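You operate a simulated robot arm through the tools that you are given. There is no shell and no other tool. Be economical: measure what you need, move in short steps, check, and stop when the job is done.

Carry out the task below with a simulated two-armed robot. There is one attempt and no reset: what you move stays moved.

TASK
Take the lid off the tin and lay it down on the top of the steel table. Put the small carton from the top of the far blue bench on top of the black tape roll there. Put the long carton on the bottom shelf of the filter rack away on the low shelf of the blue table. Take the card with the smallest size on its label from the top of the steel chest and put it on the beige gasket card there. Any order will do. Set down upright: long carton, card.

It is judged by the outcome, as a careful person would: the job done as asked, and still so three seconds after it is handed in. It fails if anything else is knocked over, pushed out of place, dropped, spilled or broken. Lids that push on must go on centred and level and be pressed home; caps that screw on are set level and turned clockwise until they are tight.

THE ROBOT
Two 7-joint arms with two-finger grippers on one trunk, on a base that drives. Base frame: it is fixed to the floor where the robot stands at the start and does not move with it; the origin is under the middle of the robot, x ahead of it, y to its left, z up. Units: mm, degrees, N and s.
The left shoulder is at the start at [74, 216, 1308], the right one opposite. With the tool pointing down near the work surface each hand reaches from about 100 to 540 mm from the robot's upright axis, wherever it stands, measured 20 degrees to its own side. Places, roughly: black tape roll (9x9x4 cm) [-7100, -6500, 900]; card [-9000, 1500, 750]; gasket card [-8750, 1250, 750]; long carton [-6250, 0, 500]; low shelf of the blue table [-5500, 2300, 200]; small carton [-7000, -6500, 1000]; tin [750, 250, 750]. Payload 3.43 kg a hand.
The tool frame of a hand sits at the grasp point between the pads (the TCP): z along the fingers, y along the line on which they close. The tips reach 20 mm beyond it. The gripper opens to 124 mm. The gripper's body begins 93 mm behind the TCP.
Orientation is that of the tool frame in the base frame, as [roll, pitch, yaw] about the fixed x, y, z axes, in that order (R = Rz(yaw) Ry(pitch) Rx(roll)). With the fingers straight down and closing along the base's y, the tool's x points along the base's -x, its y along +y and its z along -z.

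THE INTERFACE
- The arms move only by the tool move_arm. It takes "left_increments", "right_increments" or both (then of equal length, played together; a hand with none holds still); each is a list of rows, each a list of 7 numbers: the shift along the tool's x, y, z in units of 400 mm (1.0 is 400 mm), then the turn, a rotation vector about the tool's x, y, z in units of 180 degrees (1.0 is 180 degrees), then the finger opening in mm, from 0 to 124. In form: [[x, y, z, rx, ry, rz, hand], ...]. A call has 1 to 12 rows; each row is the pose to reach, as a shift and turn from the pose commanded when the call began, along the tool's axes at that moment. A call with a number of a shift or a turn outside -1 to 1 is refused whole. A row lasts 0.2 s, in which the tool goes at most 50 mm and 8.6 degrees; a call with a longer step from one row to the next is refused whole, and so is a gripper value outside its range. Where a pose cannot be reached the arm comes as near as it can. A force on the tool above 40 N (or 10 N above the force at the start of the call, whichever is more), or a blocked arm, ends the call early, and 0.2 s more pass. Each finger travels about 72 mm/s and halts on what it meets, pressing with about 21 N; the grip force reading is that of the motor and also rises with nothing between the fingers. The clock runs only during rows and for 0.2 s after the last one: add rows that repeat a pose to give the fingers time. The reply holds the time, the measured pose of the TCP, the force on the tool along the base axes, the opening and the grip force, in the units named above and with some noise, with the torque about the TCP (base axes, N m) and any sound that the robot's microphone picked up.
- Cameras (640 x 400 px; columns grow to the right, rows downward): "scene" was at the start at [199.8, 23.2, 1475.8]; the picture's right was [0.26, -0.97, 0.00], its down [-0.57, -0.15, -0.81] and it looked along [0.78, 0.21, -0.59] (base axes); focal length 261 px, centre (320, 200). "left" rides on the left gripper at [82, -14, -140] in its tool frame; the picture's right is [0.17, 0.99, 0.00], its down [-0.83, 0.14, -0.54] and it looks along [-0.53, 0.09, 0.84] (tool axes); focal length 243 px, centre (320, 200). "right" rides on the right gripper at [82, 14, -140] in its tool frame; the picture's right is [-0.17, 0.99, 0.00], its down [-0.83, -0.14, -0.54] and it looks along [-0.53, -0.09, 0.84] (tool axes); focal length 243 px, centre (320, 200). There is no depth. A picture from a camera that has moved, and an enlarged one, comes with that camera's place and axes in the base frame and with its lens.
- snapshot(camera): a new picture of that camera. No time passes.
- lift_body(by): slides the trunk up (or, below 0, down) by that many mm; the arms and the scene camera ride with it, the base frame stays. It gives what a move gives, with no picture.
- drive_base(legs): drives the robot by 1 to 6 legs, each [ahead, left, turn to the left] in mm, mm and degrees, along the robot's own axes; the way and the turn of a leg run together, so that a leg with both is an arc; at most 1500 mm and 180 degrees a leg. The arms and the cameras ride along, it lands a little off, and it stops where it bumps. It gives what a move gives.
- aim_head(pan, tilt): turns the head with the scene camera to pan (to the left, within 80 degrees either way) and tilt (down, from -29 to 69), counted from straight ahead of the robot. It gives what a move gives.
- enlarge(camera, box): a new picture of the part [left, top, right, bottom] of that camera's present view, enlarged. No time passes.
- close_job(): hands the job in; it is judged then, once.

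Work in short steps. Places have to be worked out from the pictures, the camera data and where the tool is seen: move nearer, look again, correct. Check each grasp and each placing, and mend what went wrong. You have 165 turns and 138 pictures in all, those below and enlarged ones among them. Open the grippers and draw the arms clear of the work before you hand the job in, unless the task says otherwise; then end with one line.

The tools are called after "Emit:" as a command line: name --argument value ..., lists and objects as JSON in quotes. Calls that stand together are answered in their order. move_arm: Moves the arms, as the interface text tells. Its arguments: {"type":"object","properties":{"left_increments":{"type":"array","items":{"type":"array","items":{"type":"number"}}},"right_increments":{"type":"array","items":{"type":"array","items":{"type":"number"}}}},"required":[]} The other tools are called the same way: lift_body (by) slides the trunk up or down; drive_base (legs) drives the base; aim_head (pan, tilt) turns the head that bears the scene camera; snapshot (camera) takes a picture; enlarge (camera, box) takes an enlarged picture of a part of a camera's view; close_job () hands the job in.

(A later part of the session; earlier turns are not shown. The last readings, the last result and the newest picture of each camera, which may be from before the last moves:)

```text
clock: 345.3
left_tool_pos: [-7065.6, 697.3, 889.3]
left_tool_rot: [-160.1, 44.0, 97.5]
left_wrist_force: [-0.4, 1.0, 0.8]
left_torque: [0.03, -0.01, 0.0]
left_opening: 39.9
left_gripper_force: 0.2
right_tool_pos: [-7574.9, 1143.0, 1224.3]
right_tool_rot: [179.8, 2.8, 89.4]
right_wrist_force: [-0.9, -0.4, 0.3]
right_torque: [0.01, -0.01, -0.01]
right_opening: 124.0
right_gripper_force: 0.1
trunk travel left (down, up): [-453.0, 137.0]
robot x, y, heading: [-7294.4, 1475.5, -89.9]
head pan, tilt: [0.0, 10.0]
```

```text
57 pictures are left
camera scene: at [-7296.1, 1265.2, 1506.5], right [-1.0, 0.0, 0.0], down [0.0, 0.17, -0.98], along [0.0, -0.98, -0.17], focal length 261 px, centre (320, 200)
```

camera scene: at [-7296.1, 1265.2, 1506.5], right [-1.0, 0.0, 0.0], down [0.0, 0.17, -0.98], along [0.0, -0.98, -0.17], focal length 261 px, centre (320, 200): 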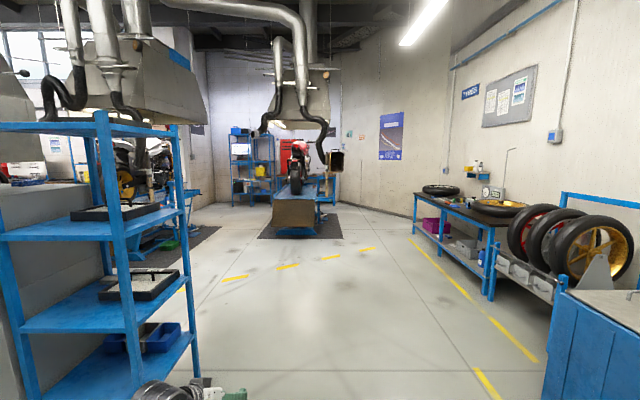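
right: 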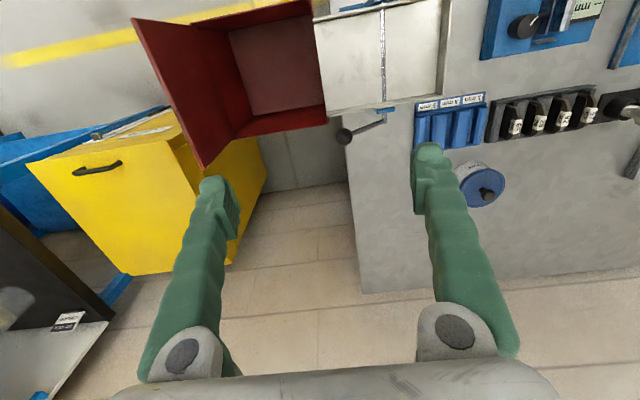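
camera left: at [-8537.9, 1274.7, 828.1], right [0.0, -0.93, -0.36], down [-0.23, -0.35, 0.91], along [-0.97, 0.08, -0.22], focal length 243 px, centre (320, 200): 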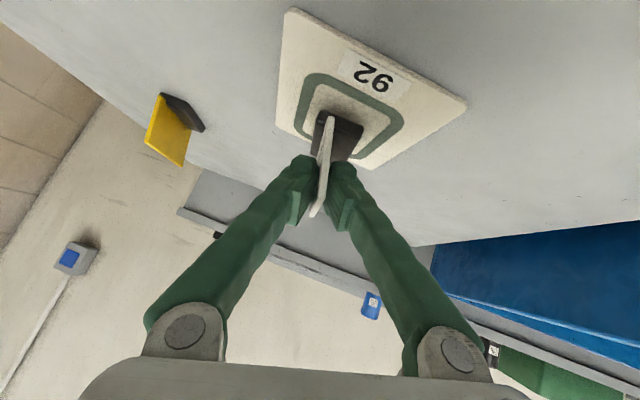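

Emit:
enlarge --camera "scene" --box '[200, 110, 440, 260]'

```text
2.67 times, centred on (320, 185) of scene
camera zoom: at [-7296.1, 1265.2, 1506.5], right [-1.0, 0.0, 0.0], down [0.0, 0.17, -0.98], along [0.0, -0.98, -0.17], focal length 695 px, centre (320, 240)
```

zoom: 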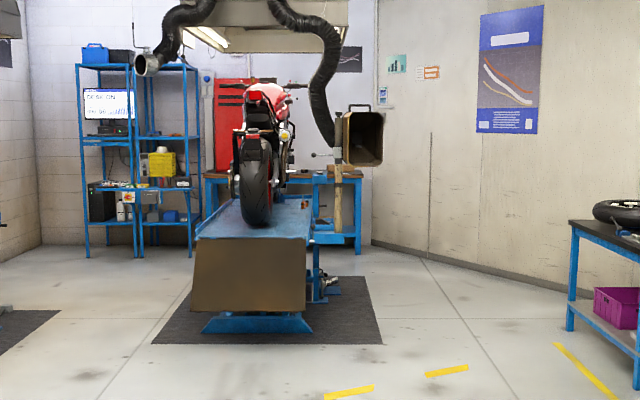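

The bench stands behind the motorbike lift. I'll drive down the right side with clearance and look again.

Emit:
drive_base --legs '[[1500, 0, 0], [1500, -500, 0], [1500, -500, 0]]'

Emit:
aim_head --pan 12 --tilt 10

Emit:
snapshot --camera "scene"

```text
refused: leg 2 is longer than a leg can be; nothing moved
```

```text
clock: 346.0
left_tool_pos: [-7066.4, 697.1, 891.0]
left_tool_rot: [-160.0, 44.0, 97.5]
left_wrist_force: [-0.2, 0.8, -0.4]
left_torque: [0.0, -0.02, 0.02]
left_opening: 40.1
left_gripper_force: 0.0
right_tool_pos: [-7574.3, 1143.6, 1224.7]
right_tool_rot: [179.8, 2.6, 89.3]
right_wrist_force: [0.6, 0.4, 0.7]
right_torque: [-0.01, 0.01, -0.01]
right_opening: 124.1
right_gripper_force: 0.1
trunk travel left (down, up): [-453.0, 137.0]
robot x, y, heading: [-7299.8, 1473.5, -89.9]
head pan, tilt: [12.0, 10.0]
```

```text
55 pictures are left
camera scene: at [-7276.8, 1267.2, 1506.6], right [-0.98, -0.21, 0.0], down [-0.04, 0.17, -0.98], along [0.21, -0.96, -0.17], focal length 261 px, centre (320, 200)
```

scene: 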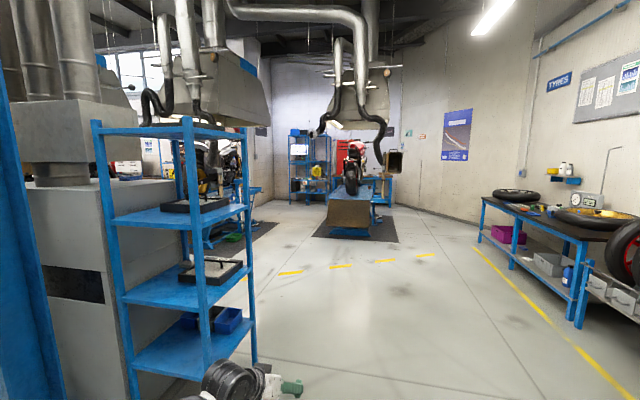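

Legs must stay ≤1500 mm in total; I'll split them.

Emit:
drive_base --legs '[[1500, 0, 0], [1350, -450, 0], [1350, -450, 0]]'

Emit:
snapshot --camera "scene"

```text
clock: 371.1
left_tool_pos: [-8096.6, -3462.7, 890.2]
left_tool_rot: [-160.1, 44.1, 95.0]
left_wrist_force: [0.8, 0.0, -0.1]
left_torque: [0.01, 0.02, 0.02]
left_opening: 40.4
left_gripper_force: 0.1
right_tool_pos: [-8584.6, -2993.8, 1224.6]
right_tool_rot: [179.8, 2.7, 86.8]
right_wrist_force: [0.1, -0.5, 0.1]
right_torque: [0.0, -0.01, 0.0]
right_opening: 124.0
right_gripper_force: 0.1
trunk travel left (down, up): [-453.0, 137.0]
robot x, y, heading: [-8290.7, -2674.0, -92.5]
head pan, tilt: [12.0, 10.0]
```

```text
54 pictures are left
camera scene: at [-8281.2, -2883.4, 1506.6], right [-0.99, -0.17, 0.0], down [-0.03, 0.17, -0.98], along [0.16, -0.97, -0.17], focal length 261 px, centre (320, 200)
```

scene: 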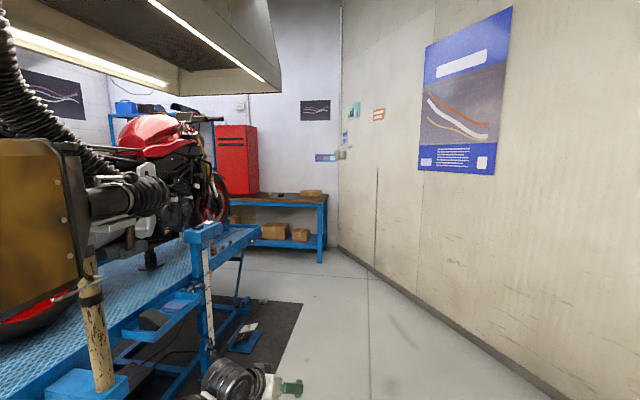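

The bench with the red toolbox is visible, with a carton and something black on top. I'll enlarge.

Emit:
enlarge --camera "scene" --box '[210, 160, 350, 280]'

```text
3.33 times, centred on (280, 220) of scene
camera zoom: at [-8281.2, -2883.4, 1506.6], right [-0.99, -0.17, 0.0], down [-0.03, 0.17, -0.98], along [0.16, -0.97, -0.17], focal length 869 px, centre (453, 133)
```

zoom: 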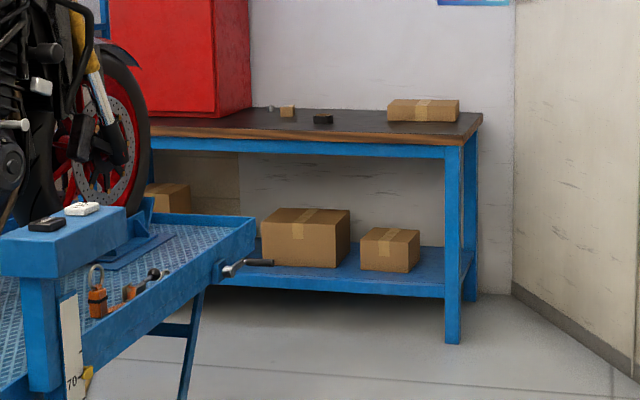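

On top: the small carton at ≈[-6950, -6470], the black tape roll at ≈[-7135, -6400], and a larger carton to the right. I'll drive closer along the right side and look again.

Emit:
drive_base --legs '[[0, 0, 2.5], [1400, 0, 0], [1000, 100, 0]]'

Emit:
aim_head --pan 50 --tilt 25

Emit:
snapshot --camera "scene"

```text
clock: 386.3
left_tool_pos: [-7882.6, -5866.3, 889.4]
left_tool_rot: [-160.1, 44.1, 99.9]
left_wrist_force: [-1.0, 0.4, 0.1]
left_torque: [0.0, -0.02, 0.03]
left_opening: 39.7
left_gripper_force: 0.0
right_tool_pos: [-8411.7, -5442.2, 1224.5]
right_tool_rot: [179.8, 2.7, 91.9]
right_wrist_force: [-0.6, 0.1, -0.3]
right_torque: [-0.01, -0.01, 0.01]
right_opening: 124.0
right_gripper_force: 0.0
trunk travel left (down, up): [-453.0, 137.0]
robot x, y, heading: [-8150.7, -5102.6, -87.5]
head pan, tilt: [12.0, 10.0]
```

```text
clock: 387.4
left_tool_pos: [-7883.6, -5865.5, 889.5]
left_tool_rot: [-160.1, 44.0, 100.0]
left_wrist_force: [-0.8, -0.5, 0.4]
left_torque: [-0.02, -0.02, 0.01]
left_opening: 40.2
left_gripper_force: 0.0
right_tool_pos: [-8411.2, -5441.9, 1225.3]
right_tool_rot: [179.8, 2.7, 91.9]
right_wrist_force: [0.1, 0.5, 0.8]
right_torque: [-0.01, 0.02, 0.02]
right_opening: 123.9
right_gripper_force: 0.0
trunk travel left (down, up): [-453.0, 137.0]
robot x, y, heading: [-8153.1, -5098.7, -87.5]
head pan, tilt: [50.0, 25.0]
```

```text
52 pictures are left
camera scene: at [-8069.9, -5271.5, 1482.3], right [-0.61, -0.79, 0.0], down [-0.34, 0.26, -0.91], along [0.72, -0.55, -0.42], focal length 261 px, centre (320, 200)
```

scene: 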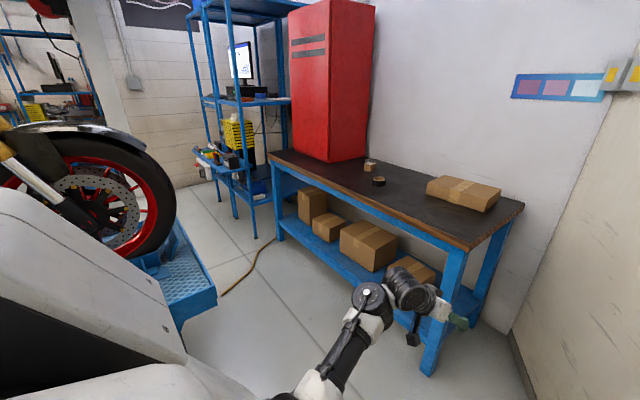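

The floor between the lift end (y≈−5420) and the bench front (y≈−6220) is open. I'll first undo the hand's roll and raise it, plus the trunk, to clear the bench top.

Emit:
move_arm --left_increments '[[-0.052, -0.018, -0.05, -0.0208, 0, 0.0067, 60], [-0.104, -0.037, -0.101, -0.0417, 0, 0.0133, 80], [-0.157, -0.055, -0.151, -0.0625, 0, 0.02, 100], [-0.209, -0.074, -0.202, -0.0833, 0, 0.0267, 110]]'

Emit:
lift_body --by 120

```text
clock: 388.4
left_tool_pos: [-7883.3, -5867.0, 1011.6]
left_tool_rot: [-179.7, 44.9, 93.4]
left_wrist_force: [-0.5, 0.0, 0.2]
left_torque: [0.0, 0.03, -0.02]
left_opening: 109.9
left_gripper_force: 0.0
right_tool_pos: [-8411.9, -5442.1, 1224.6]
right_tool_rot: [179.8, 2.7, 91.8]
right_wrist_force: [-0.2, -1.0, 0.1]
right_torque: [0.03, -0.02, -0.01]
right_opening: 124.2
right_gripper_force: 0.0
trunk travel left (down, up): [-453.0, 137.0]
robot x, y, heading: [-8150.0, -5101.4, -87.4]
head pan, tilt: [50.0, 25.0]
```

```text
clock: 389.9
left_tool_pos: [-7883.8, -5865.0, 1126.5]
left_tool_rot: [-179.7, 44.6, 93.5]
left_wrist_force: [-0.4, -0.4, 0.1]
left_torque: [-0.01, -0.02, 0.02]
left_opening: 110.0
left_gripper_force: 0.0
right_tool_pos: [-8412.3, -5400.4, 1424.0]
right_tool_rot: [179.5, 17.8, 91.8]
right_wrist_force: [0.2, -0.2, 0.4]
right_torque: [-0.02, -0.01, 0.0]
right_opening: 124.1
right_gripper_force: 0.0
trunk travel left (down, up): [-573.0, 17.0]
robot x, y, heading: [-8149.1, -5099.7, -87.1]
head pan, tilt: [50.0, 25.0]
```

Now drive ahead and strafe left into the gap in front of the bench.

Emit:
drive_base --legs '[[0, 0, -2.9], [680, 0, 0], [0, 950, 0]]'

Emit:
aim_head --pan 10 --tilt 40

Emit:
snapshot --camera "scene"

Emit:
snapshot --camera "left"

```text
clock: 393.6
left_tool_pos: [-7965.2, -6351.3, 1149.9]
left_tool_rot: [-177.8, 46.8, 86.6]
left_wrist_force: [-0.2, -0.3, -0.2]
left_torque: [0.12, -0.04, 0.05]
left_opening: 110.0
left_gripper_force: 0.0
right_tool_pos: [-8414.4, -5804.6, 1452.2]
right_tool_rot: [-179.2, 22.3, 83.9]
right_wrist_force: [0.2, -0.8, 0.6]
right_torque: [0.01, -0.05, -0.01]
right_opening: 123.9
right_gripper_force: 0.0
trunk travel left (down, up): [-573.0, 17.0]
robot x, y, heading: [-8148.3, -5585.4, -95.5]
head pan, tilt: [50.0, 25.0]
stopped in leg 2: the robot was blocked; the commanded pose is now the measured one
```

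```text
clock: 394.7
left_tool_pos: [-7962.4, -6349.5, 1152.1]
left_tool_rot: [-177.7, 47.1, 87.0]
left_wrist_force: [0.3, 0.6, -0.2]
left_torque: [0.01, 0.04, -0.04]
left_opening: 110.1
left_gripper_force: 0.1
right_tool_pos: [-8415.0, -5803.9, 1450.9]
right_tool_rot: [-179.2, 22.2, 84.1]
right_wrist_force: [-0.1, 0.1, 0.2]
right_torque: [-0.03, -0.03, 0.0]
right_opening: 124.0
right_gripper_force: 0.1
trunk travel left (down, up): [-573.0, 17.0]
robot x, y, heading: [-8152.0, -5587.5, -95.5]
head pan, tilt: [10.0, 40.0]
```

```text
51 pictures are left
camera scene: at [-8103.6, -5651.4, 1600.8], right [-1.0, -0.08, 0.03], down [-0.07, 0.61, -0.79], along [0.05, -0.78, -0.62], focal length 261 px, centre (320, 200)
```

scene: 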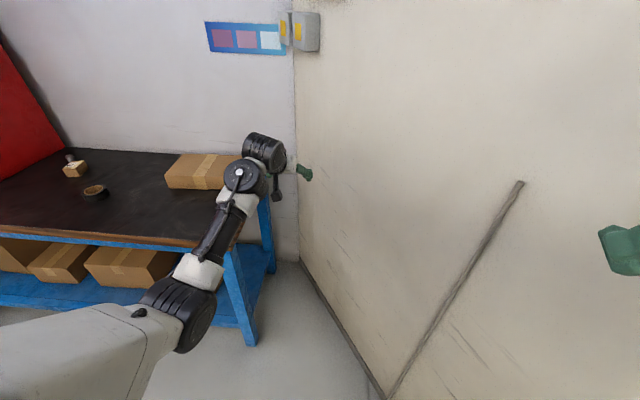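

```text
50 pictures are left
camera left: at [-7963.5, -6191.0, 1188.1], right [0.99, 0.03, -0.15], down [0.15, -0.18, 0.97], along [0.01, -0.98, -0.19], focal length 243 px, centre (320, 200)
```

left: 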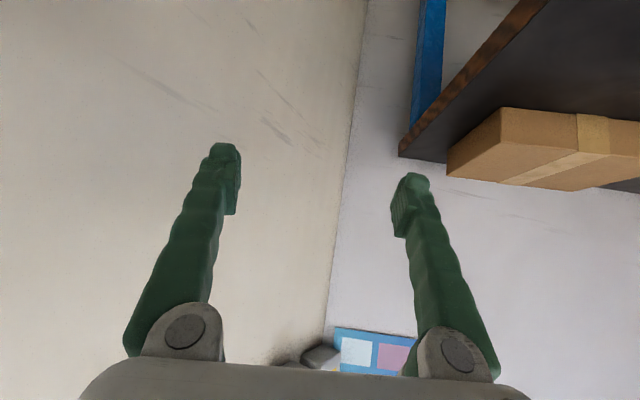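

The base met the diagonal wall. I'll back up a little, straighten and strafe left in stages.

Emit:
drive_base --legs '[[-130, 0, 0], [0, 0, 5.5], [0, 450, 0], [300, 0, 0]]'

Emit:
aim_head --pan 25 --tilt 40

Emit:
snapshot --camera "scene"

```text
clock: 404.8
left_tool_pos: [-7453.1, -6524.7, 1132.0]
left_tool_rot: [-179.7, 44.9, 91.6]
left_wrist_force: [-0.5, -0.4, 0.7]
left_torque: [-0.02, 0.02, -0.02]
left_opening: 110.1
left_gripper_force: 0.0
right_tool_pos: [-7964.0, -6038.3, 1433.6]
right_tool_rot: [179.6, 19.6, 89.5]
right_wrist_force: [0.9, 0.0, 0.3]
right_torque: [-0.01, 0.0, -0.01]
right_opening: 124.0
right_gripper_force: 0.0
trunk travel left (down, up): [-573.0, 17.0]
robot x, y, heading: [-7691.9, -5747.7, -89.4]
head pan, tilt: [10.0, 40.0]
```

```text
clock: 405.6
left_tool_pos: [-7452.8, -6525.9, 1130.8]
left_tool_rot: [-179.7, 44.9, 91.4]
left_wrist_force: [0.2, 0.0, -0.2]
left_torque: [0.0, -0.02, 0.03]
left_opening: 110.0
left_gripper_force: 0.0
right_tool_pos: [-7964.4, -6039.8, 1432.9]
right_tool_rot: [179.5, 19.5, 89.5]
right_wrist_force: [-0.5, -0.1, 0.0]
right_torque: [0.04, 0.02, 0.02]
right_opening: 123.9
right_gripper_force: 0.0
trunk travel left (down, up): [-573.0, 17.0]
robot x, y, heading: [-7693.3, -5749.9, -89.5]
head pan, tilt: [25.0, 40.0]
```

```text
49 pictures are left
camera scene: at [-7652.6, -5855.5, 1598.2], right [-0.9, -0.43, 0.0], down [-0.28, 0.58, -0.77], along [0.33, -0.69, -0.64], focal length 261 px, centre (320, 200)
```

scene: 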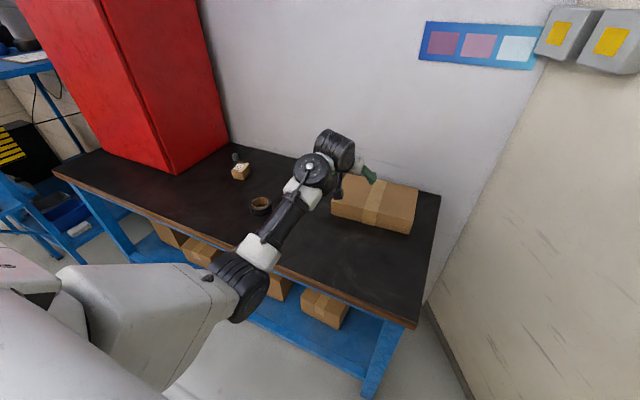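

I'll strafe left 480 mm and look from the hand camera.

Emit:
drive_base --legs '[[0, 500, 0]]'

Emit:
snapshot --camera "left"

Emit:
snapshot --camera "scene"

```text
clock: 412.7
left_tool_pos: [-6960.5, -6524.3, 1130.0]
left_tool_rot: [-179.7, 44.9, 90.9]
left_wrist_force: [-0.3, -0.8, -0.1]
left_torque: [0.06, 0.0, 0.03]
left_opening: 110.1
left_gripper_force: 0.0
right_tool_pos: [-7468.2, -6035.9, 1432.5]
right_tool_rot: [179.6, 19.6, 89.1]
right_wrist_force: [-0.5, 0.4, -1.0]
right_torque: [0.02, 0.0, -0.02]
right_opening: 124.1
right_gripper_force: 0.1
trunk travel left (down, up): [-573.0, 17.0]
robot x, y, heading: [-7193.4, -5746.9, -90.0]
head pan, tilt: [25.0, 40.0]
```

```text
48 pictures are left
camera left: at [-6977.1, -6368.6, 1171.6], right [0.98, 0.13, -0.12], down [0.15, -0.21, 0.97], along [0.1, -0.97, -0.22], focal length 243 px, centre (320, 200)
```

left: 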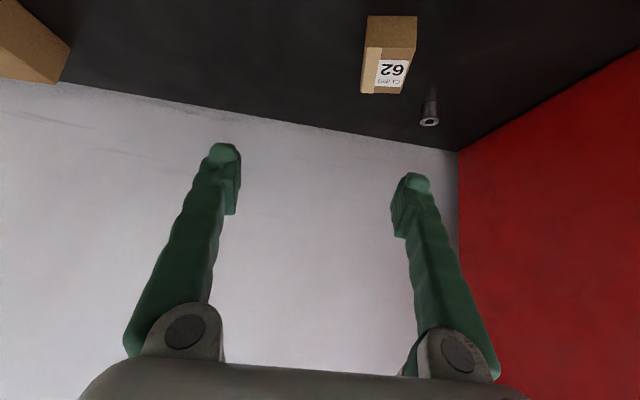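

```text
47 pictures are left
camera scene: at [-7155.8, -5853.3, 1598.3], right [-0.91, -0.42, 0.0], down [-0.27, 0.58, -0.77], along [0.32, -0.69, -0.64], focal length 261 px, centre (320, 200)
```

scene: 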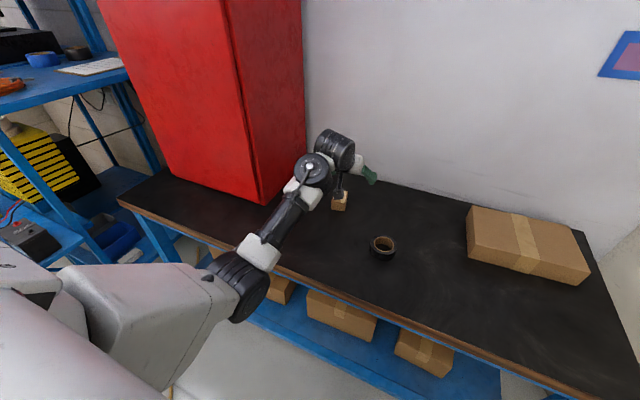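

Emit:
enlarge --camera "left" --box '[330, 0, 460, 130]'

Emit:
enlarge --camera "scene" --box '[300, 170, 440, 280]'

```text
3.08 times, centred on (395, 65) of left
camera zoom: at [-6977.1, -6368.6, 1171.6], right [0.98, 0.13, -0.12], down [0.15, -0.21, 0.97], along [0.1, -0.97, -0.22], focal length 746 px, centre (89, 615)
```

zoom: 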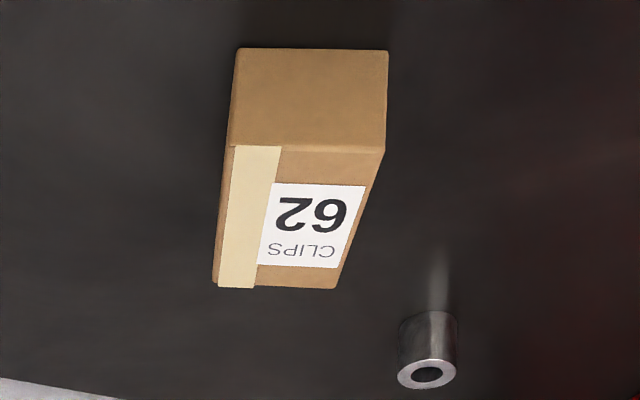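

```text
3.64 times, centred on (370, 225) of scene
camera zoom: at [-7155.8, -5853.3, 1598.3], right [-0.91, -0.42, 0.0], down [-0.27, 0.58, -0.77], along [0.32, -0.69, -0.64], focal length 948 px, centre (138, 109)
```

zoom: 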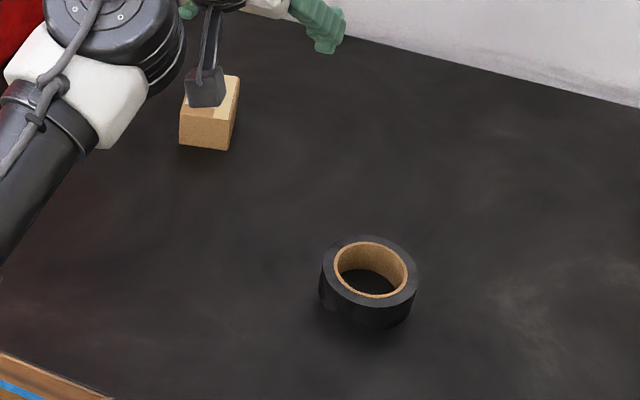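

The carton (57×78×46 mm, yaw ~13°) is centred at [-6887, -6630] on the bench top at z≈886. The tape roll centre is ≈[-7111, -6459], top ≈926. I'll drive 50 mm ahead and go to a pre-grasp aligned with the carton.

Emit:
drive_base --legs '[[50, 0, 0]]'

Emit:
move_arm --left_increments '[[0.07, 0.035, 0.05, -0.0119, 0, -0.0119, 100], [0.141, 0.07, 0.1, -0.0238, 0, -0.0238, 90], [0.212, 0.106, 0.15, -0.0356, 0, -0.0356, 90], [0.2825, 0.141, 0.2, -0.0475, 0, -0.0475, 90], [0.2825, 0.141, 0.2, -0.0475, 0, -0.0475, 90]]'

Emit:
snapshot --camera "left"

```text
clock: 413.7
left_tool_pos: [-6961.3, -6569.4, 1135.1]
left_tool_rot: [-179.7, 45.4, 91.0]
left_wrist_force: [-0.6, 0.1, 0.5]
left_torque: [0.01, -0.02, 0.02]
left_opening: 110.1
left_gripper_force: 0.1
right_tool_pos: [-7469.4, -6076.5, 1433.6]
right_tool_rot: [179.4, 19.8, 89.1]
right_wrist_force: [0.5, 0.7, 1.2]
right_torque: [-0.09, 0.01, 0.0]
right_opening: 124.0
right_gripper_force: 0.1
trunk travel left (down, up): [-573.0, 17.0]
robot x, y, heading: [-7194.9, -5797.3, -90.0]
head pan, tilt: [25.0, 40.0]
```

```text
clock: 414.9
left_tool_pos: [-6902.2, -6549.5, 994.6]
left_tool_rot: [-179.6, 45.0, 103.0]
left_wrist_force: [0.0, -0.2, 1.4]
left_torque: [0.0, 0.0, -0.01]
left_opening: 90.1
left_gripper_force: 0.1
right_tool_pos: [-7467.4, -6081.0, 1432.5]
right_tool_rot: [179.4, 19.6, 89.1]
right_wrist_force: [-0.8, 0.4, 0.1]
right_torque: [-0.04, -0.02, 0.03]
right_opening: 124.0
right_gripper_force: 0.0
trunk travel left (down, up): [-573.0, 17.0]
robot x, y, heading: [-7194.2, -5798.8, -90.2]
head pan, tilt: [25.0, 40.0]
```

```text
44 pictures are left
camera left: at [-6952.6, -6399.4, 1035.6], right [0.93, 0.33, -0.12], down [0.18, -0.17, 0.97], along [0.3, -0.93, -0.22], focal length 243 px, centre (320, 200)
```

left: 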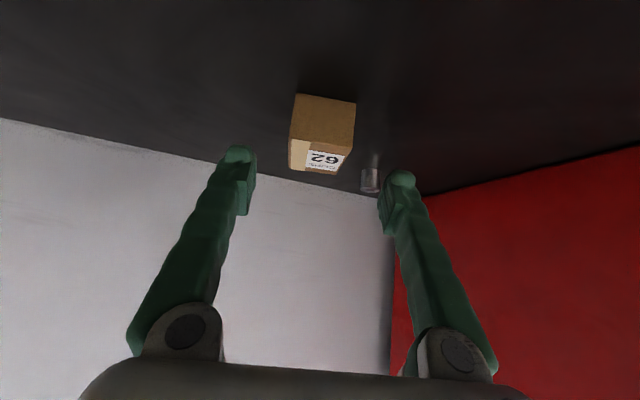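

Aligned. I'll advance 110 mm along the tool axis and close.

Emit:
move_arm --left_increments '[[0, -0.003, 0.09, 0, 0, 0, 90], [0, -0.005, 0.18, 0, 0, 0, 90], [0, -0.005, 0.275, 0, 0, 0, 90], [0, -0.005, 0.275, 0, 0, 0, 75], [0, -0.005, 0.275, 0, 0, 0, 55], [0, -0.005, 0.275, 0, 0, 0, 40], [0, -0.005, 0.275, 0, 0, 0, 35], [0, -0.005, 0.275, 0, 0, 0, 35]]'

Emit:
snapshot --camera "left"

```text
clock: 416.7
left_tool_pos: [-6888.8, -6625.2, 922.6]
left_tool_rot: [-179.4, 45.4, 103.4]
left_wrist_force: [15.2, 0.2, 30.8]
left_torque: [-0.08, -0.83, 0.06]
left_opening: 54.2
left_gripper_force: 21.2
right_tool_pos: [-7467.0, -6077.8, 1434.4]
right_tool_rot: [179.6, 19.8, 89.1]
right_wrist_force: [-0.1, 0.5, 0.1]
right_torque: [0.0, -0.03, 0.01]
right_opening: 124.2
right_gripper_force: 0.1
trunk travel left (down, up): [-573.0, 17.0]
robot x, y, heading: [-7192.5, -5795.1, -90.2]
head pan, tilt: [25.0, 40.0]
```

```text
43 pictures are left
camera left: at [-6938.4, -6475.3, 962.8], right [0.93, 0.33, -0.12], down [0.19, -0.16, 0.97], along [0.3, -0.93, -0.21], focal length 243 px, centre (320, 200)
```

left: 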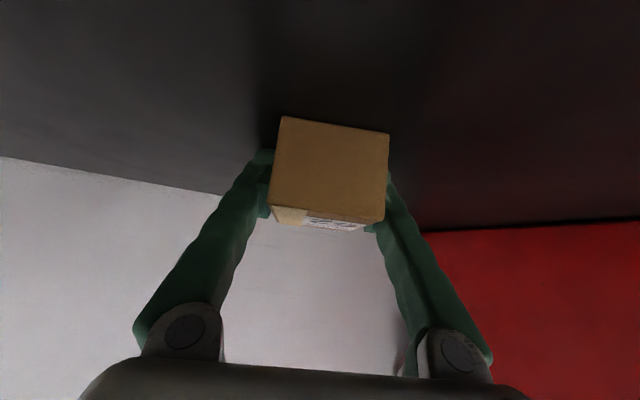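

Gripped at 54 mm; the fingertips graze the bench. I'll lift 60 mm straight up.

Emit:
move_arm --left_increments '[[-0.02, 0, -0.02, 0, 0, 0, 35], [-0.06, 0, -0.06, 0, 0, 0, 35], [-0.1, 0, -0.1, 0, 0, 0, 35], [-0.14, 0, -0.14, 0, 0, 0, 35]]'

Emit:
snapshot --camera "left"

Emit:
enlarge --camera "scene" --box '[260, 130, 460, 290]'

```text
clock: 417.7
left_tool_pos: [-6892.1, -6626.2, 994.4]
left_tool_rot: [-179.8, 44.9, 103.0]
left_wrist_force: [-0.4, -0.5, -0.4]
left_torque: [-0.01, -0.01, -0.03]
left_opening: 54.0
left_gripper_force: 20.8
right_tool_pos: [-7469.3, -6083.7, 1432.7]
right_tool_rot: [179.4, 19.5, 89.1]
right_wrist_force: [-0.3, -0.2, 0.0]
right_torque: [0.06, -0.03, 0.0]
right_opening: 124.0
right_gripper_force: 0.0
trunk travel left (down, up): [-573.0, 17.0]
robot x, y, heading: [-7187.6, -5795.8, -90.3]
head pan, tilt: [25.0, 40.0]
```

```text
42 pictures are left
camera left: at [-6940.6, -6475.2, 1036.0], right [0.94, 0.33, -0.12], down [0.19, -0.17, 0.97], along [0.3, -0.93, -0.22], focal length 243 px, centre (320, 200)
```

left: 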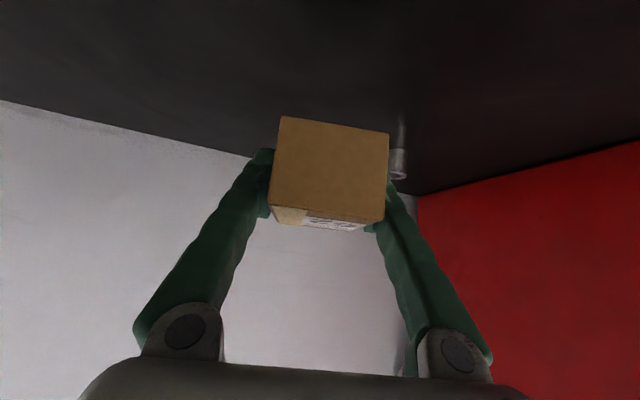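

```text
2.50 times, centred on (360, 210) of scene
camera zoom: at [-7155.9, -5901.9, 1598.2], right [-0.91, -0.42, 0.0], down [-0.27, 0.58, -0.77], along [0.32, -0.69, -0.64], focal length 652 px, centre (220, 175)
```

zoom: 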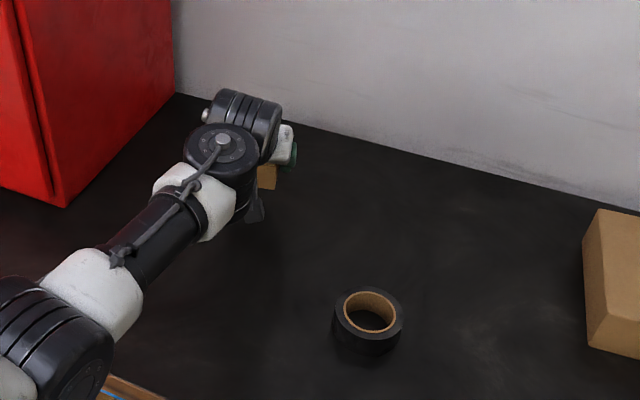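

Carton is held. I'll move the base right 218 mm and back 50 mm, then make up the rest with the arm.

Emit:
drive_base --legs '[[0, -218, 0], [-55, 0, 0]]'

Emit:
snapshot --camera "left"

```text
clock: 421.8
left_tool_pos: [-7105.4, -6575.6, 991.6]
left_tool_rot: [-179.8, 44.6, 103.3]
left_wrist_force: [-0.8, 0.0, -2.4]
left_torque: [-0.02, -0.03, -0.01]
left_opening: 53.8
left_gripper_force: 20.8
right_tool_pos: [-7687.4, -6036.9, 1430.7]
right_tool_rot: [179.6, 19.2, 89.3]
right_wrist_force: [-0.2, -0.3, -0.2]
right_torque: [0.06, 0.0, 0.0]
right_opening: 124.0
right_gripper_force: 0.1
trunk travel left (down, up): [-573.0, 17.0]
robot x, y, heading: [-7413.3, -5740.0, -90.0]
head pan, tilt: [25.0, 40.0]
```

```text
40 pictures are left
camera left: at [-7156.4, -6425.3, 1032.7], right [0.93, 0.34, -0.12], down [0.19, -0.17, 0.97], along [0.31, -0.92, -0.23], focal length 243 px, centre (320, 200)
```

left: 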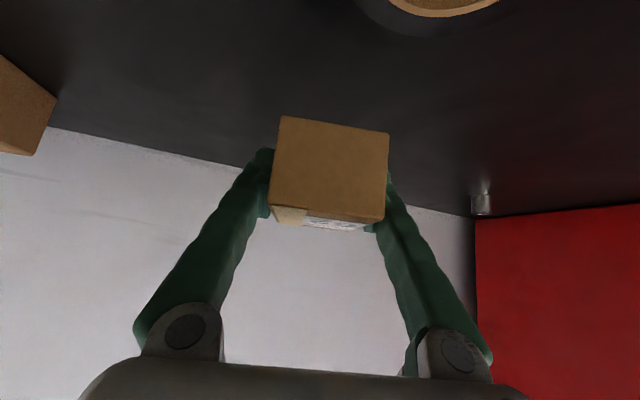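

Now I'll retract the arm 125 mm in +y to put the carton over the roll.

Emit:
move_arm --left_increments '[[0.067, 0.02, -0.079, 0, 0, 0, 35], [0.133, 0.04, -0.157, 0, 0, 0, 35], [0.2, 0.06, -0.236, 0, 0, 0, 35], [0.2, 0.06, -0.236, 0, 0, 0, 35]]'

Emit:
snapshot --camera "left"

Emit:
aim_head --pan 25 --tilt 50

Emit:
snapshot --camera "scene"

```text
clock: 422.8
left_tool_pos: [-7112.1, -6445.5, 1003.1]
left_tool_rot: [-179.7, 45.0, 103.3]
left_wrist_force: [-0.7, -0.4, -3.0]
left_torque: [-0.04, 0.03, 0.0]
left_opening: 53.8
left_gripper_force: 21.2
right_tool_pos: [-7688.1, -6032.1, 1430.8]
right_tool_rot: [179.5, 19.5, 89.3]
right_wrist_force: [-0.2, -0.1, -0.5]
right_torque: [0.05, -0.02, -0.03]
right_opening: 124.2
right_gripper_force: 0.1
trunk travel left (down, up): [-573.0, 17.0]
robot x, y, heading: [-7416.6, -5744.4, -89.8]
head pan, tilt: [25.0, 40.0]
```

```text
39 pictures are left
camera left: at [-7162.3, -6296.0, 1045.2], right [0.93, 0.34, -0.12], down [0.19, -0.17, 0.97], along [0.31, -0.93, -0.22], focal length 243 px, centre (320, 200)
```

left: 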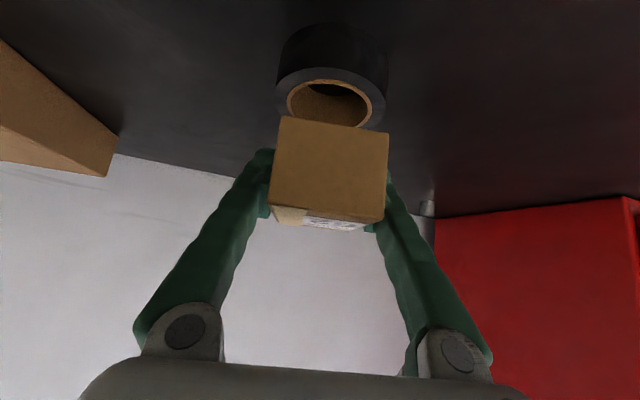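

```text
clock: 423.6
left_tool_pos: [-7111.7, -6445.8, 1004.6]
left_tool_rot: [-179.7, 44.9, 103.3]
left_wrist_force: [1.1, 0.7, -1.5]
left_torque: [-0.03, 0.0, -0.02]
left_opening: 54.0
left_gripper_force: 21.2
right_tool_pos: [-7687.4, -6033.2, 1431.0]
right_tool_rot: [179.6, 19.4, 89.3]
right_wrist_force: [0.0, -0.2, 0.2]
right_torque: [0.01, -0.01, -0.03]
right_opening: 123.8
right_gripper_force: 0.0
trunk travel left (down, up): [-573.0, 17.0]
robot x, y, heading: [-7411.9, -5743.6, -89.7]
head pan, tilt: [25.0, 50.0]
```

```text
38 pictures are left
camera scene: at [-7378.7, -5842.1, 1584.1], right [-0.9, -0.43, 0.0], down [-0.33, 0.69, -0.64], along [0.27, -0.58, -0.77], focal length 261 px, centre (320, 200)
```

scene: 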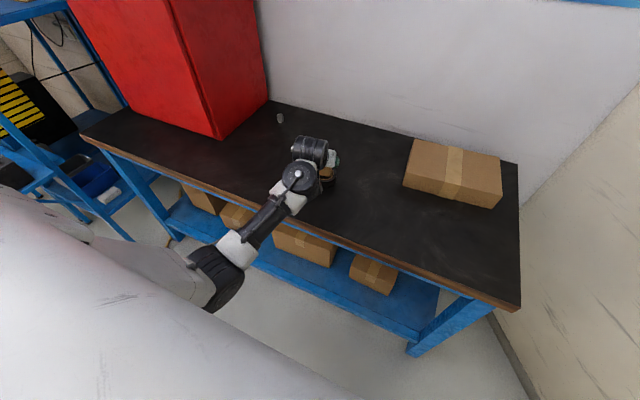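

Left-camera geometry puts the carton centre at (−7111, −6452) over the roll centre (−7111, −6453). I'll lower gently until contact.

Emit:
move_arm --left_increments '[[0.03, 0, 0.03, 0, 0, 0, 35], [0.058, 0, 0.058, 0, 0, 0, 35], [0.063, 0, 0.063, 0, 0, 0, 35], [0.067, 0, 0.067, 0, 0, 0, 35], [0.071, 0, 0.071, 0, 0, 0, 35], [0.075, 0, 0.075, 0, 0, 0, 35], [0.078, 0, 0.078, 0, 0, 0, 35]]'

Emit:
snapshot --camera "left"

```text
clock: 425.2
left_tool_pos: [-7112.4, -6445.2, 961.6]
left_tool_rot: [-179.8, 44.9, 103.3]
left_wrist_force: [-0.2, 1.3, -1.8]
left_torque: [-0.01, 0.03, 0.0]
left_opening: 54.0
left_gripper_force: 20.8
right_tool_pos: [-7687.5, -6031.0, 1433.2]
right_tool_rot: [179.6, 19.5, 89.2]
right_wrist_force: [-1.4, -0.3, 0.3]
right_torque: [0.01, -0.02, -0.03]
right_opening: 124.3
right_gripper_force: 0.0
trunk travel left (down, up): [-573.0, 17.0]
robot x, y, heading: [-7413.9, -5742.1, -90.1]
head pan, tilt: [25.0, 50.0]
```

```text
37 pictures are left
camera left: at [-7161.5, -6296.1, 1002.6], right [0.93, 0.34, -0.12], down [0.19, -0.17, 0.97], along [0.31, -0.93, -0.22], focal length 243 px, centre (320, 200)
```

left: 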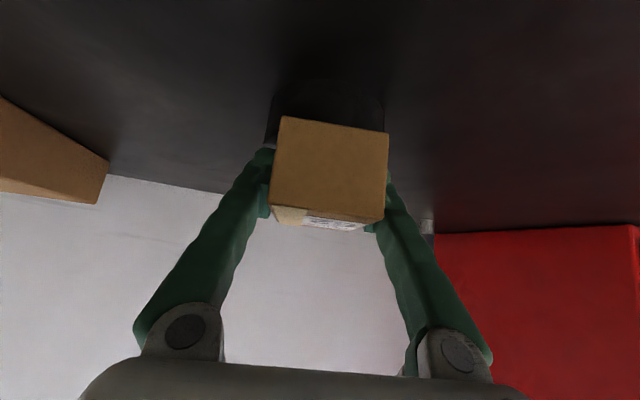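

No contact yet; I'll continue in 2 mm steps.

Emit:
move_arm --left_increments '[[0.004, 0, 0.004, 0, 0, 0, 35], [0.008, 0, 0.008, 0, 0, 0, 35], [0.011, 0, 0.011, 0, 0, 0, 35], [0.014, 0, 0.014, 0, 0, 0, 35], [0.017, 0, 0.017, 0, 0, 0, 35]]'

Emit:
enlarge --camera "left" --box '[230, 60, 430, 240]'

```text
clock: 426.4
left_tool_pos: [-7110.8, -6444.2, 956.8]
left_tool_rot: [-179.6, 45.5, 103.4]
left_wrist_force: [2.1, 0.9, 19.5]
left_torque: [0.07, -0.1, 0.02]
left_opening: 54.1
left_gripper_force: 21.1
right_tool_pos: [-7687.3, -6029.6, 1433.2]
right_tool_rot: [179.5, 19.7, 89.3]
right_wrist_force: [0.5, 0.1, -0.6]
right_torque: [0.01, -0.03, 0.0]
right_opening: 123.9
right_gripper_force: 0.1
trunk travel left (down, up): [-573.0, 17.0]
robot x, y, heading: [-7410.8, -5738.7, -89.9]
head pan, tilt: [25.0, 50.0]
```

```text
2.22 times, centred on (330, 150) of left
camera zoom: at [-7161.4, -6295.8, 996.9], right [0.93, 0.34, -0.12], down [0.19, -0.16, 0.97], along [0.31, -0.93, -0.21], focal length 539 px, centre (298, 311)
```

zoom: 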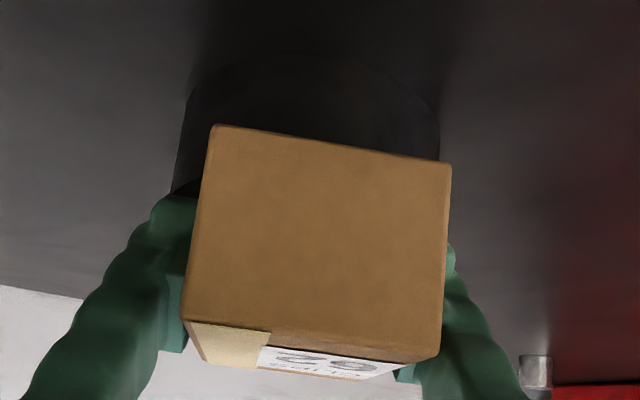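

Contact reached (20 N). I'll relieve, open slowly and retreat.

Emit:
move_arm --left_increments '[[-0.005, 0, -0.005, 0, 0, 0, 45], [-0.006, 0, -0.006, 0, 0, 0, 54], [-0.006, 0, -0.006, 0, 0, 0, 60], [-0.006, 0, -0.006, 0, 0, 0, 70], [-0.006, 0, -0.006, 0, 0, 0, 80], [-0.006, 0, -0.006, 0, 0, 0, 80], [-0.006, 0, -0.06, 0, 0, 0, 80], [-0.006, 0, -0.15, 0, 0, 0, 80], [-0.006, 0, -0.25, 0, 0, 0, 80]]'

Emit:
snapshot --camera "left"

Emit:
enlarge --camera "scene" --box '[260, 110, 400, 220]'

```text
clock: 428.4
left_tool_pos: [-7125.7, -6375.8, 1024.8]
left_tool_rot: [-179.8, 44.8, 103.4]
left_wrist_force: [-0.7, 0.0, -0.3]
left_torque: [0.01, 0.03, 0.0]
left_opening: 79.8
left_gripper_force: 0.1
right_tool_pos: [-7685.3, -6030.8, 1433.2]
right_tool_rot: [179.6, 19.5, 89.3]
right_wrist_force: [0.2, 0.0, 1.0]
right_torque: [-0.05, 0.04, -0.01]
right_opening: 123.9
right_gripper_force: 0.0
trunk travel left (down, up): [-573.0, 17.0]
robot x, y, heading: [-7415.3, -5743.3, -89.9]
head pan, tilt: [25.0, 50.0]
```

```text
35 pictures are left
camera left: at [-7175.3, -6226.6, 1065.2], right [0.93, 0.34, -0.12], down [0.19, -0.17, 0.97], along [0.31, -0.93, -0.22], focal length 243 px, centre (320, 200)
```

left: 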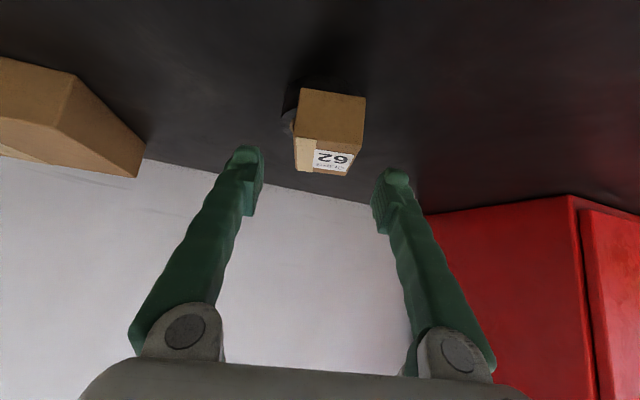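

```text
3.64 times, centred on (330, 165) of scene
camera zoom: at [-7377.8, -5840.5, 1584.1], right [-0.9, -0.43, 0.0], down [-0.33, 0.69, -0.64], along [0.27, -0.58, -0.77], focal length 948 px, centre (284, 327)
```

zoom: 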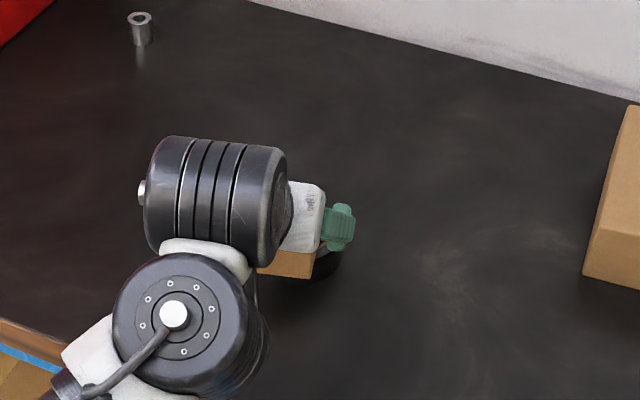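

I'll clear the hand from the view by strafing right slightly, and inspect the stack.

Emit:
enlarge --camera "left" --box '[260, 60, 400, 190]'

Emit:
drive_base --legs '[[0, -250, 0]]'

Emit:
snapshot --camera "scene"

```text
3.08 times, centred on (330, 125) of left
camera zoom: at [-7175.3, -6226.6, 1065.2], right [0.93, 0.34, -0.12], down [0.19, -0.17, 0.97], along [0.31, -0.93, -0.22], focal length 746 px, centre (289, 431)
```

zoom: 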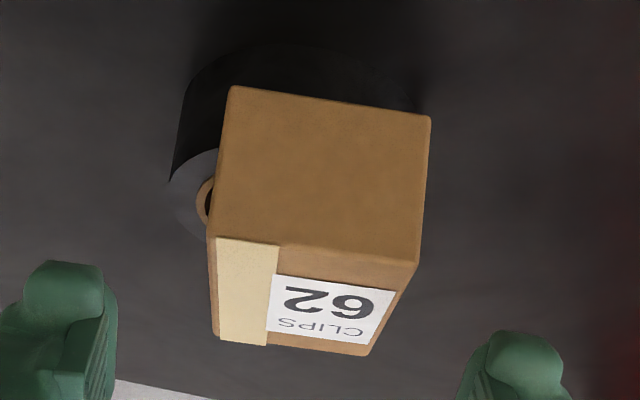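

```text
clock: 432.3
left_tool_pos: [-7376.4, -6379.7, 1023.7]
left_tool_rot: [-179.7, 44.9, 103.2]
left_wrist_force: [0.2, 0.7, -0.2]
left_torque: [0.0, -0.02, 0.01]
left_opening: 80.0
left_gripper_force: 0.0
right_tool_pos: [-7936.9, -6032.5, 1432.3]
right_tool_rot: [179.6, 19.5, 89.2]
right_wrist_force: [-0.7, 0.2, 0.1]
right_torque: [0.02, -0.01, 0.01]
right_opening: 124.0
right_gripper_force: 0.0
trunk travel left (down, up): [-573.0, 17.0]
robot x, y, heading: [-7663.5, -5743.4, -89.5]
head pan, tilt: [25.0, 50.0]
```

```text
32 pictures are left
camera scene: at [-7629.1, -5842.0, 1584.1], right [-0.91, -0.42, 0.0], down [-0.33, 0.69, -0.64], along [0.27, -0.58, -0.77], focal length 261 px, centre (320, 200)
```

scene: 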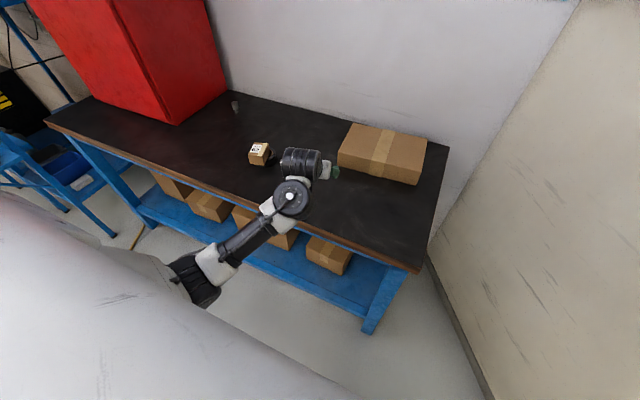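

Emit:
enlarge --camera "scene" --box '[220, 120, 310, 195]'

```text
5.33 times, centred on (265, 158) of scene
camera zoom: at [-7629.1, -5842.0, 1584.1], right [-0.91, -0.42, 0.0], down [-0.33, 0.69, -0.64], along [0.27, -0.58, -0.77], focal length 1390 px, centre (613, 427)
```

zoom: 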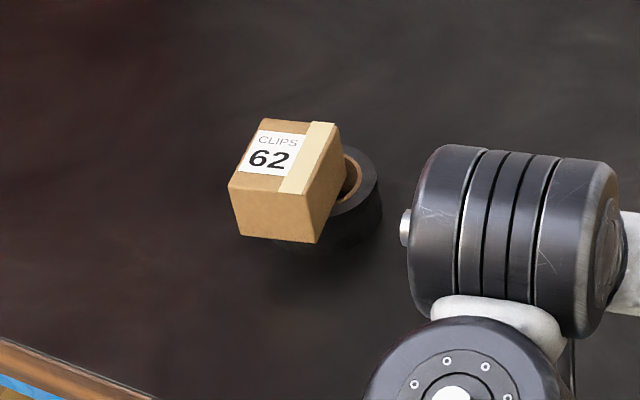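

The carton sits on the roll but about 25 mm too far toward the bench front, slightly overhanging. I'll return and re-grip to centre it properly.

Emit:
drive_base --legs '[[0, 250, -0.4]]'

Emit:
enlarge --camera "left" --box '[230, 40, 430, 220]'

```text
clock: 436.2
left_tool_pos: [-7133.5, -6381.3, 1024.8]
left_tool_rot: [-179.7, 44.8, 102.7]
left_wrist_force: [0.8, 0.1, 0.6]
left_torque: [-0.04, 0.0, 0.02]
left_opening: 80.1
left_gripper_force: 0.1
right_tool_pos: [-7691.7, -6030.9, 1431.7]
right_tool_rot: [179.6, 19.5, 88.7]
right_wrist_force: [0.3, -0.3, -0.2]
right_torque: [-0.02, -0.01, 0.01]
right_opening: 123.9
right_gripper_force: 0.1
trunk travel left (down, up): [-573.0, 17.0]
robot x, y, heading: [-7416.5, -5741.5, -90.5]
head pan, tilt: [25.0, 50.0]
```

```text
2.22 times, centred on (330, 130) of left
camera zoom: at [-7182.3, -6231.5, 1065.4], right [0.94, 0.33, -0.12], down [0.18, -0.17, 0.97], along [0.3, -0.93, -0.22], focal length 539 px, centre (298, 356)
```

zoom: 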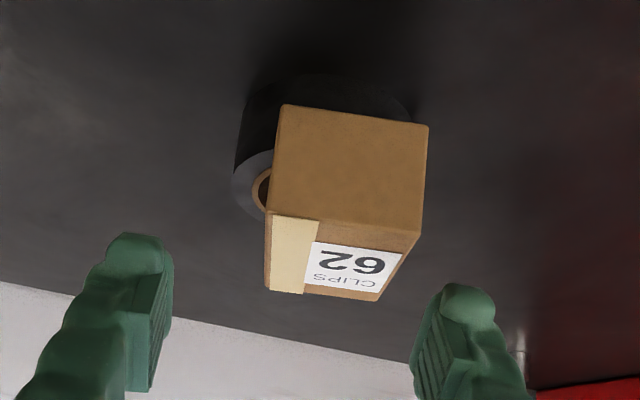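

Approach the same grasp (z slightly higher, 962) and close.

Emit:
move_arm --left_increments '[[0, 0.02, 0.05, 0, 0, 0, 80], [0, 0.021, 0.15, 0, 0, 0, 80], [0, 0.021, 0.223, 0, 0, 0, 80], [0, 0.021, 0.223, 0, 0, 0, 65], [0, 0.021, 0.223, 0, 0, 0, 50], [0, 0.021, 0.223, 0, 0, 0, 35], [0, 0.021, 0.223, 0, 0, 0, 35]]'

Emit:
enlarge --camera "left" --box '[230, 60, 430, 240]'

```text
clock: 437.8
left_tool_pos: [-7110.6, -6440.5, 960.5]
left_tool_rot: [-179.8, 44.9, 102.7]
left_wrist_force: [0.6, 0.6, -0.8]
left_torque: [-0.03, 0.0, 0.0]
left_opening: 53.9
left_gripper_force: 21.0
right_tool_pos: [-7691.4, -6030.2, 1432.0]
right_tool_rot: [179.5, 19.5, 88.6]
right_wrist_force: [0.6, -0.2, 0.2]
right_torque: [0.02, 0.02, 0.03]
right_opening: 124.1
right_gripper_force: 0.1
trunk travel left (down, up): [-573.0, 17.0]
robot x, y, heading: [-7417.5, -5742.9, -90.2]
head pan, tilt: [25.0, 50.0]
```

```text
2.22 times, centred on (330, 150) of left
camera zoom: at [-7159.4, -6290.4, 1002.4], right [0.94, 0.33, -0.12], down [0.18, -0.17, 0.97], along [0.3, -0.93, -0.22], focal length 539 px, centre (298, 311)
```

zoom: 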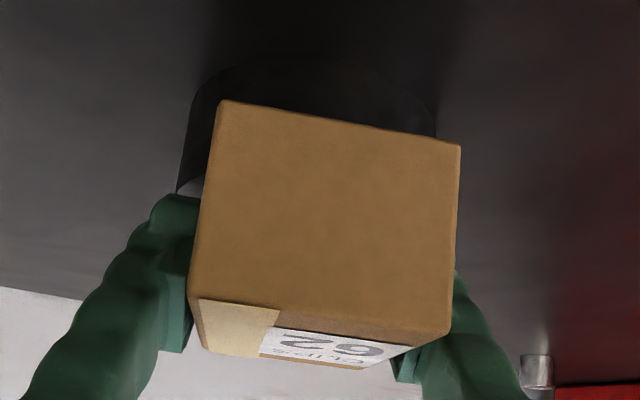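

Measurements agree: the carton needs ~26 mm in −y. I'll lift 14 mm, shift and lower back.

Emit:
move_arm --left_increments '[[-0.013, 0, -0.013, 0, 0, 0, 35], [-0.025, 0, -0.025, 0, 0, 0, 35], [-0.048, -0.002, -0.002, 0, 0, 0, 35], [-0.071, -0.005, 0.021, 0, 0, 0, 35], [-0.071, -0.005, 0.021, 0, 0, 0, 35], [-0.06, -0.005, 0.032, 0, 0, 0, 35], [-0.052, -0.005, 0.04, 0, 0, 0, 35], [-0.047, -0.005, 0.045, 0, 0, 0, 35], [-0.044, -0.005, 0.048, 0, 0, 0, 35], [-0.042, -0.005, 0.05, 0, 0, 0, 35]]'

Emit:
enlarge --camera "left" --box '[230, 60, 430, 240]'

```text
clock: 440.0
left_tool_pos: [-7108.4, -6467.9, 961.3]
left_tool_rot: [-179.7, 45.2, 102.7]
left_wrist_force: [0.5, -0.1, 8.5]
left_torque: [0.47, 0.0, -0.01]
left_opening: 54.3
left_gripper_force: 20.9
right_tool_pos: [-7692.4, -6029.7, 1433.6]
right_tool_rot: [179.5, 19.6, 88.6]
right_wrist_force: [-0.2, 0.1, -0.6]
right_torque: [0.01, -0.03, 0.02]
right_opening: 123.9
right_gripper_force: 0.0
trunk travel left (down, up): [-573.0, 17.0]
robot x, y, heading: [-7416.1, -5747.0, -90.0]
head pan, tilt: [25.0, 50.0]
```

```text
2.22 times, centred on (330, 150) of left
camera zoom: at [-7157.1, -6317.3, 1001.7], right [0.94, 0.33, -0.12], down [0.18, -0.17, 0.97], along [0.3, -0.93, -0.22], focal length 539 px, centre (298, 311)
```

zoom: 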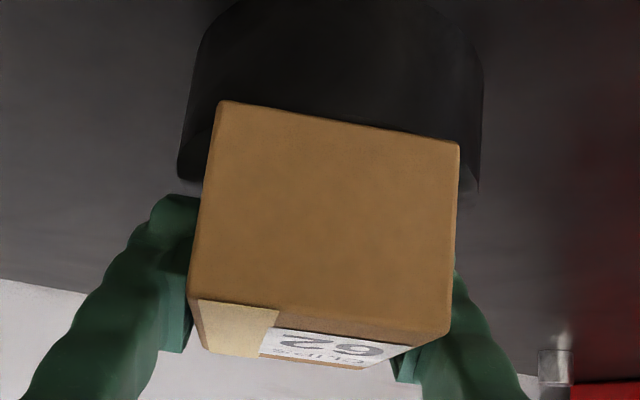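

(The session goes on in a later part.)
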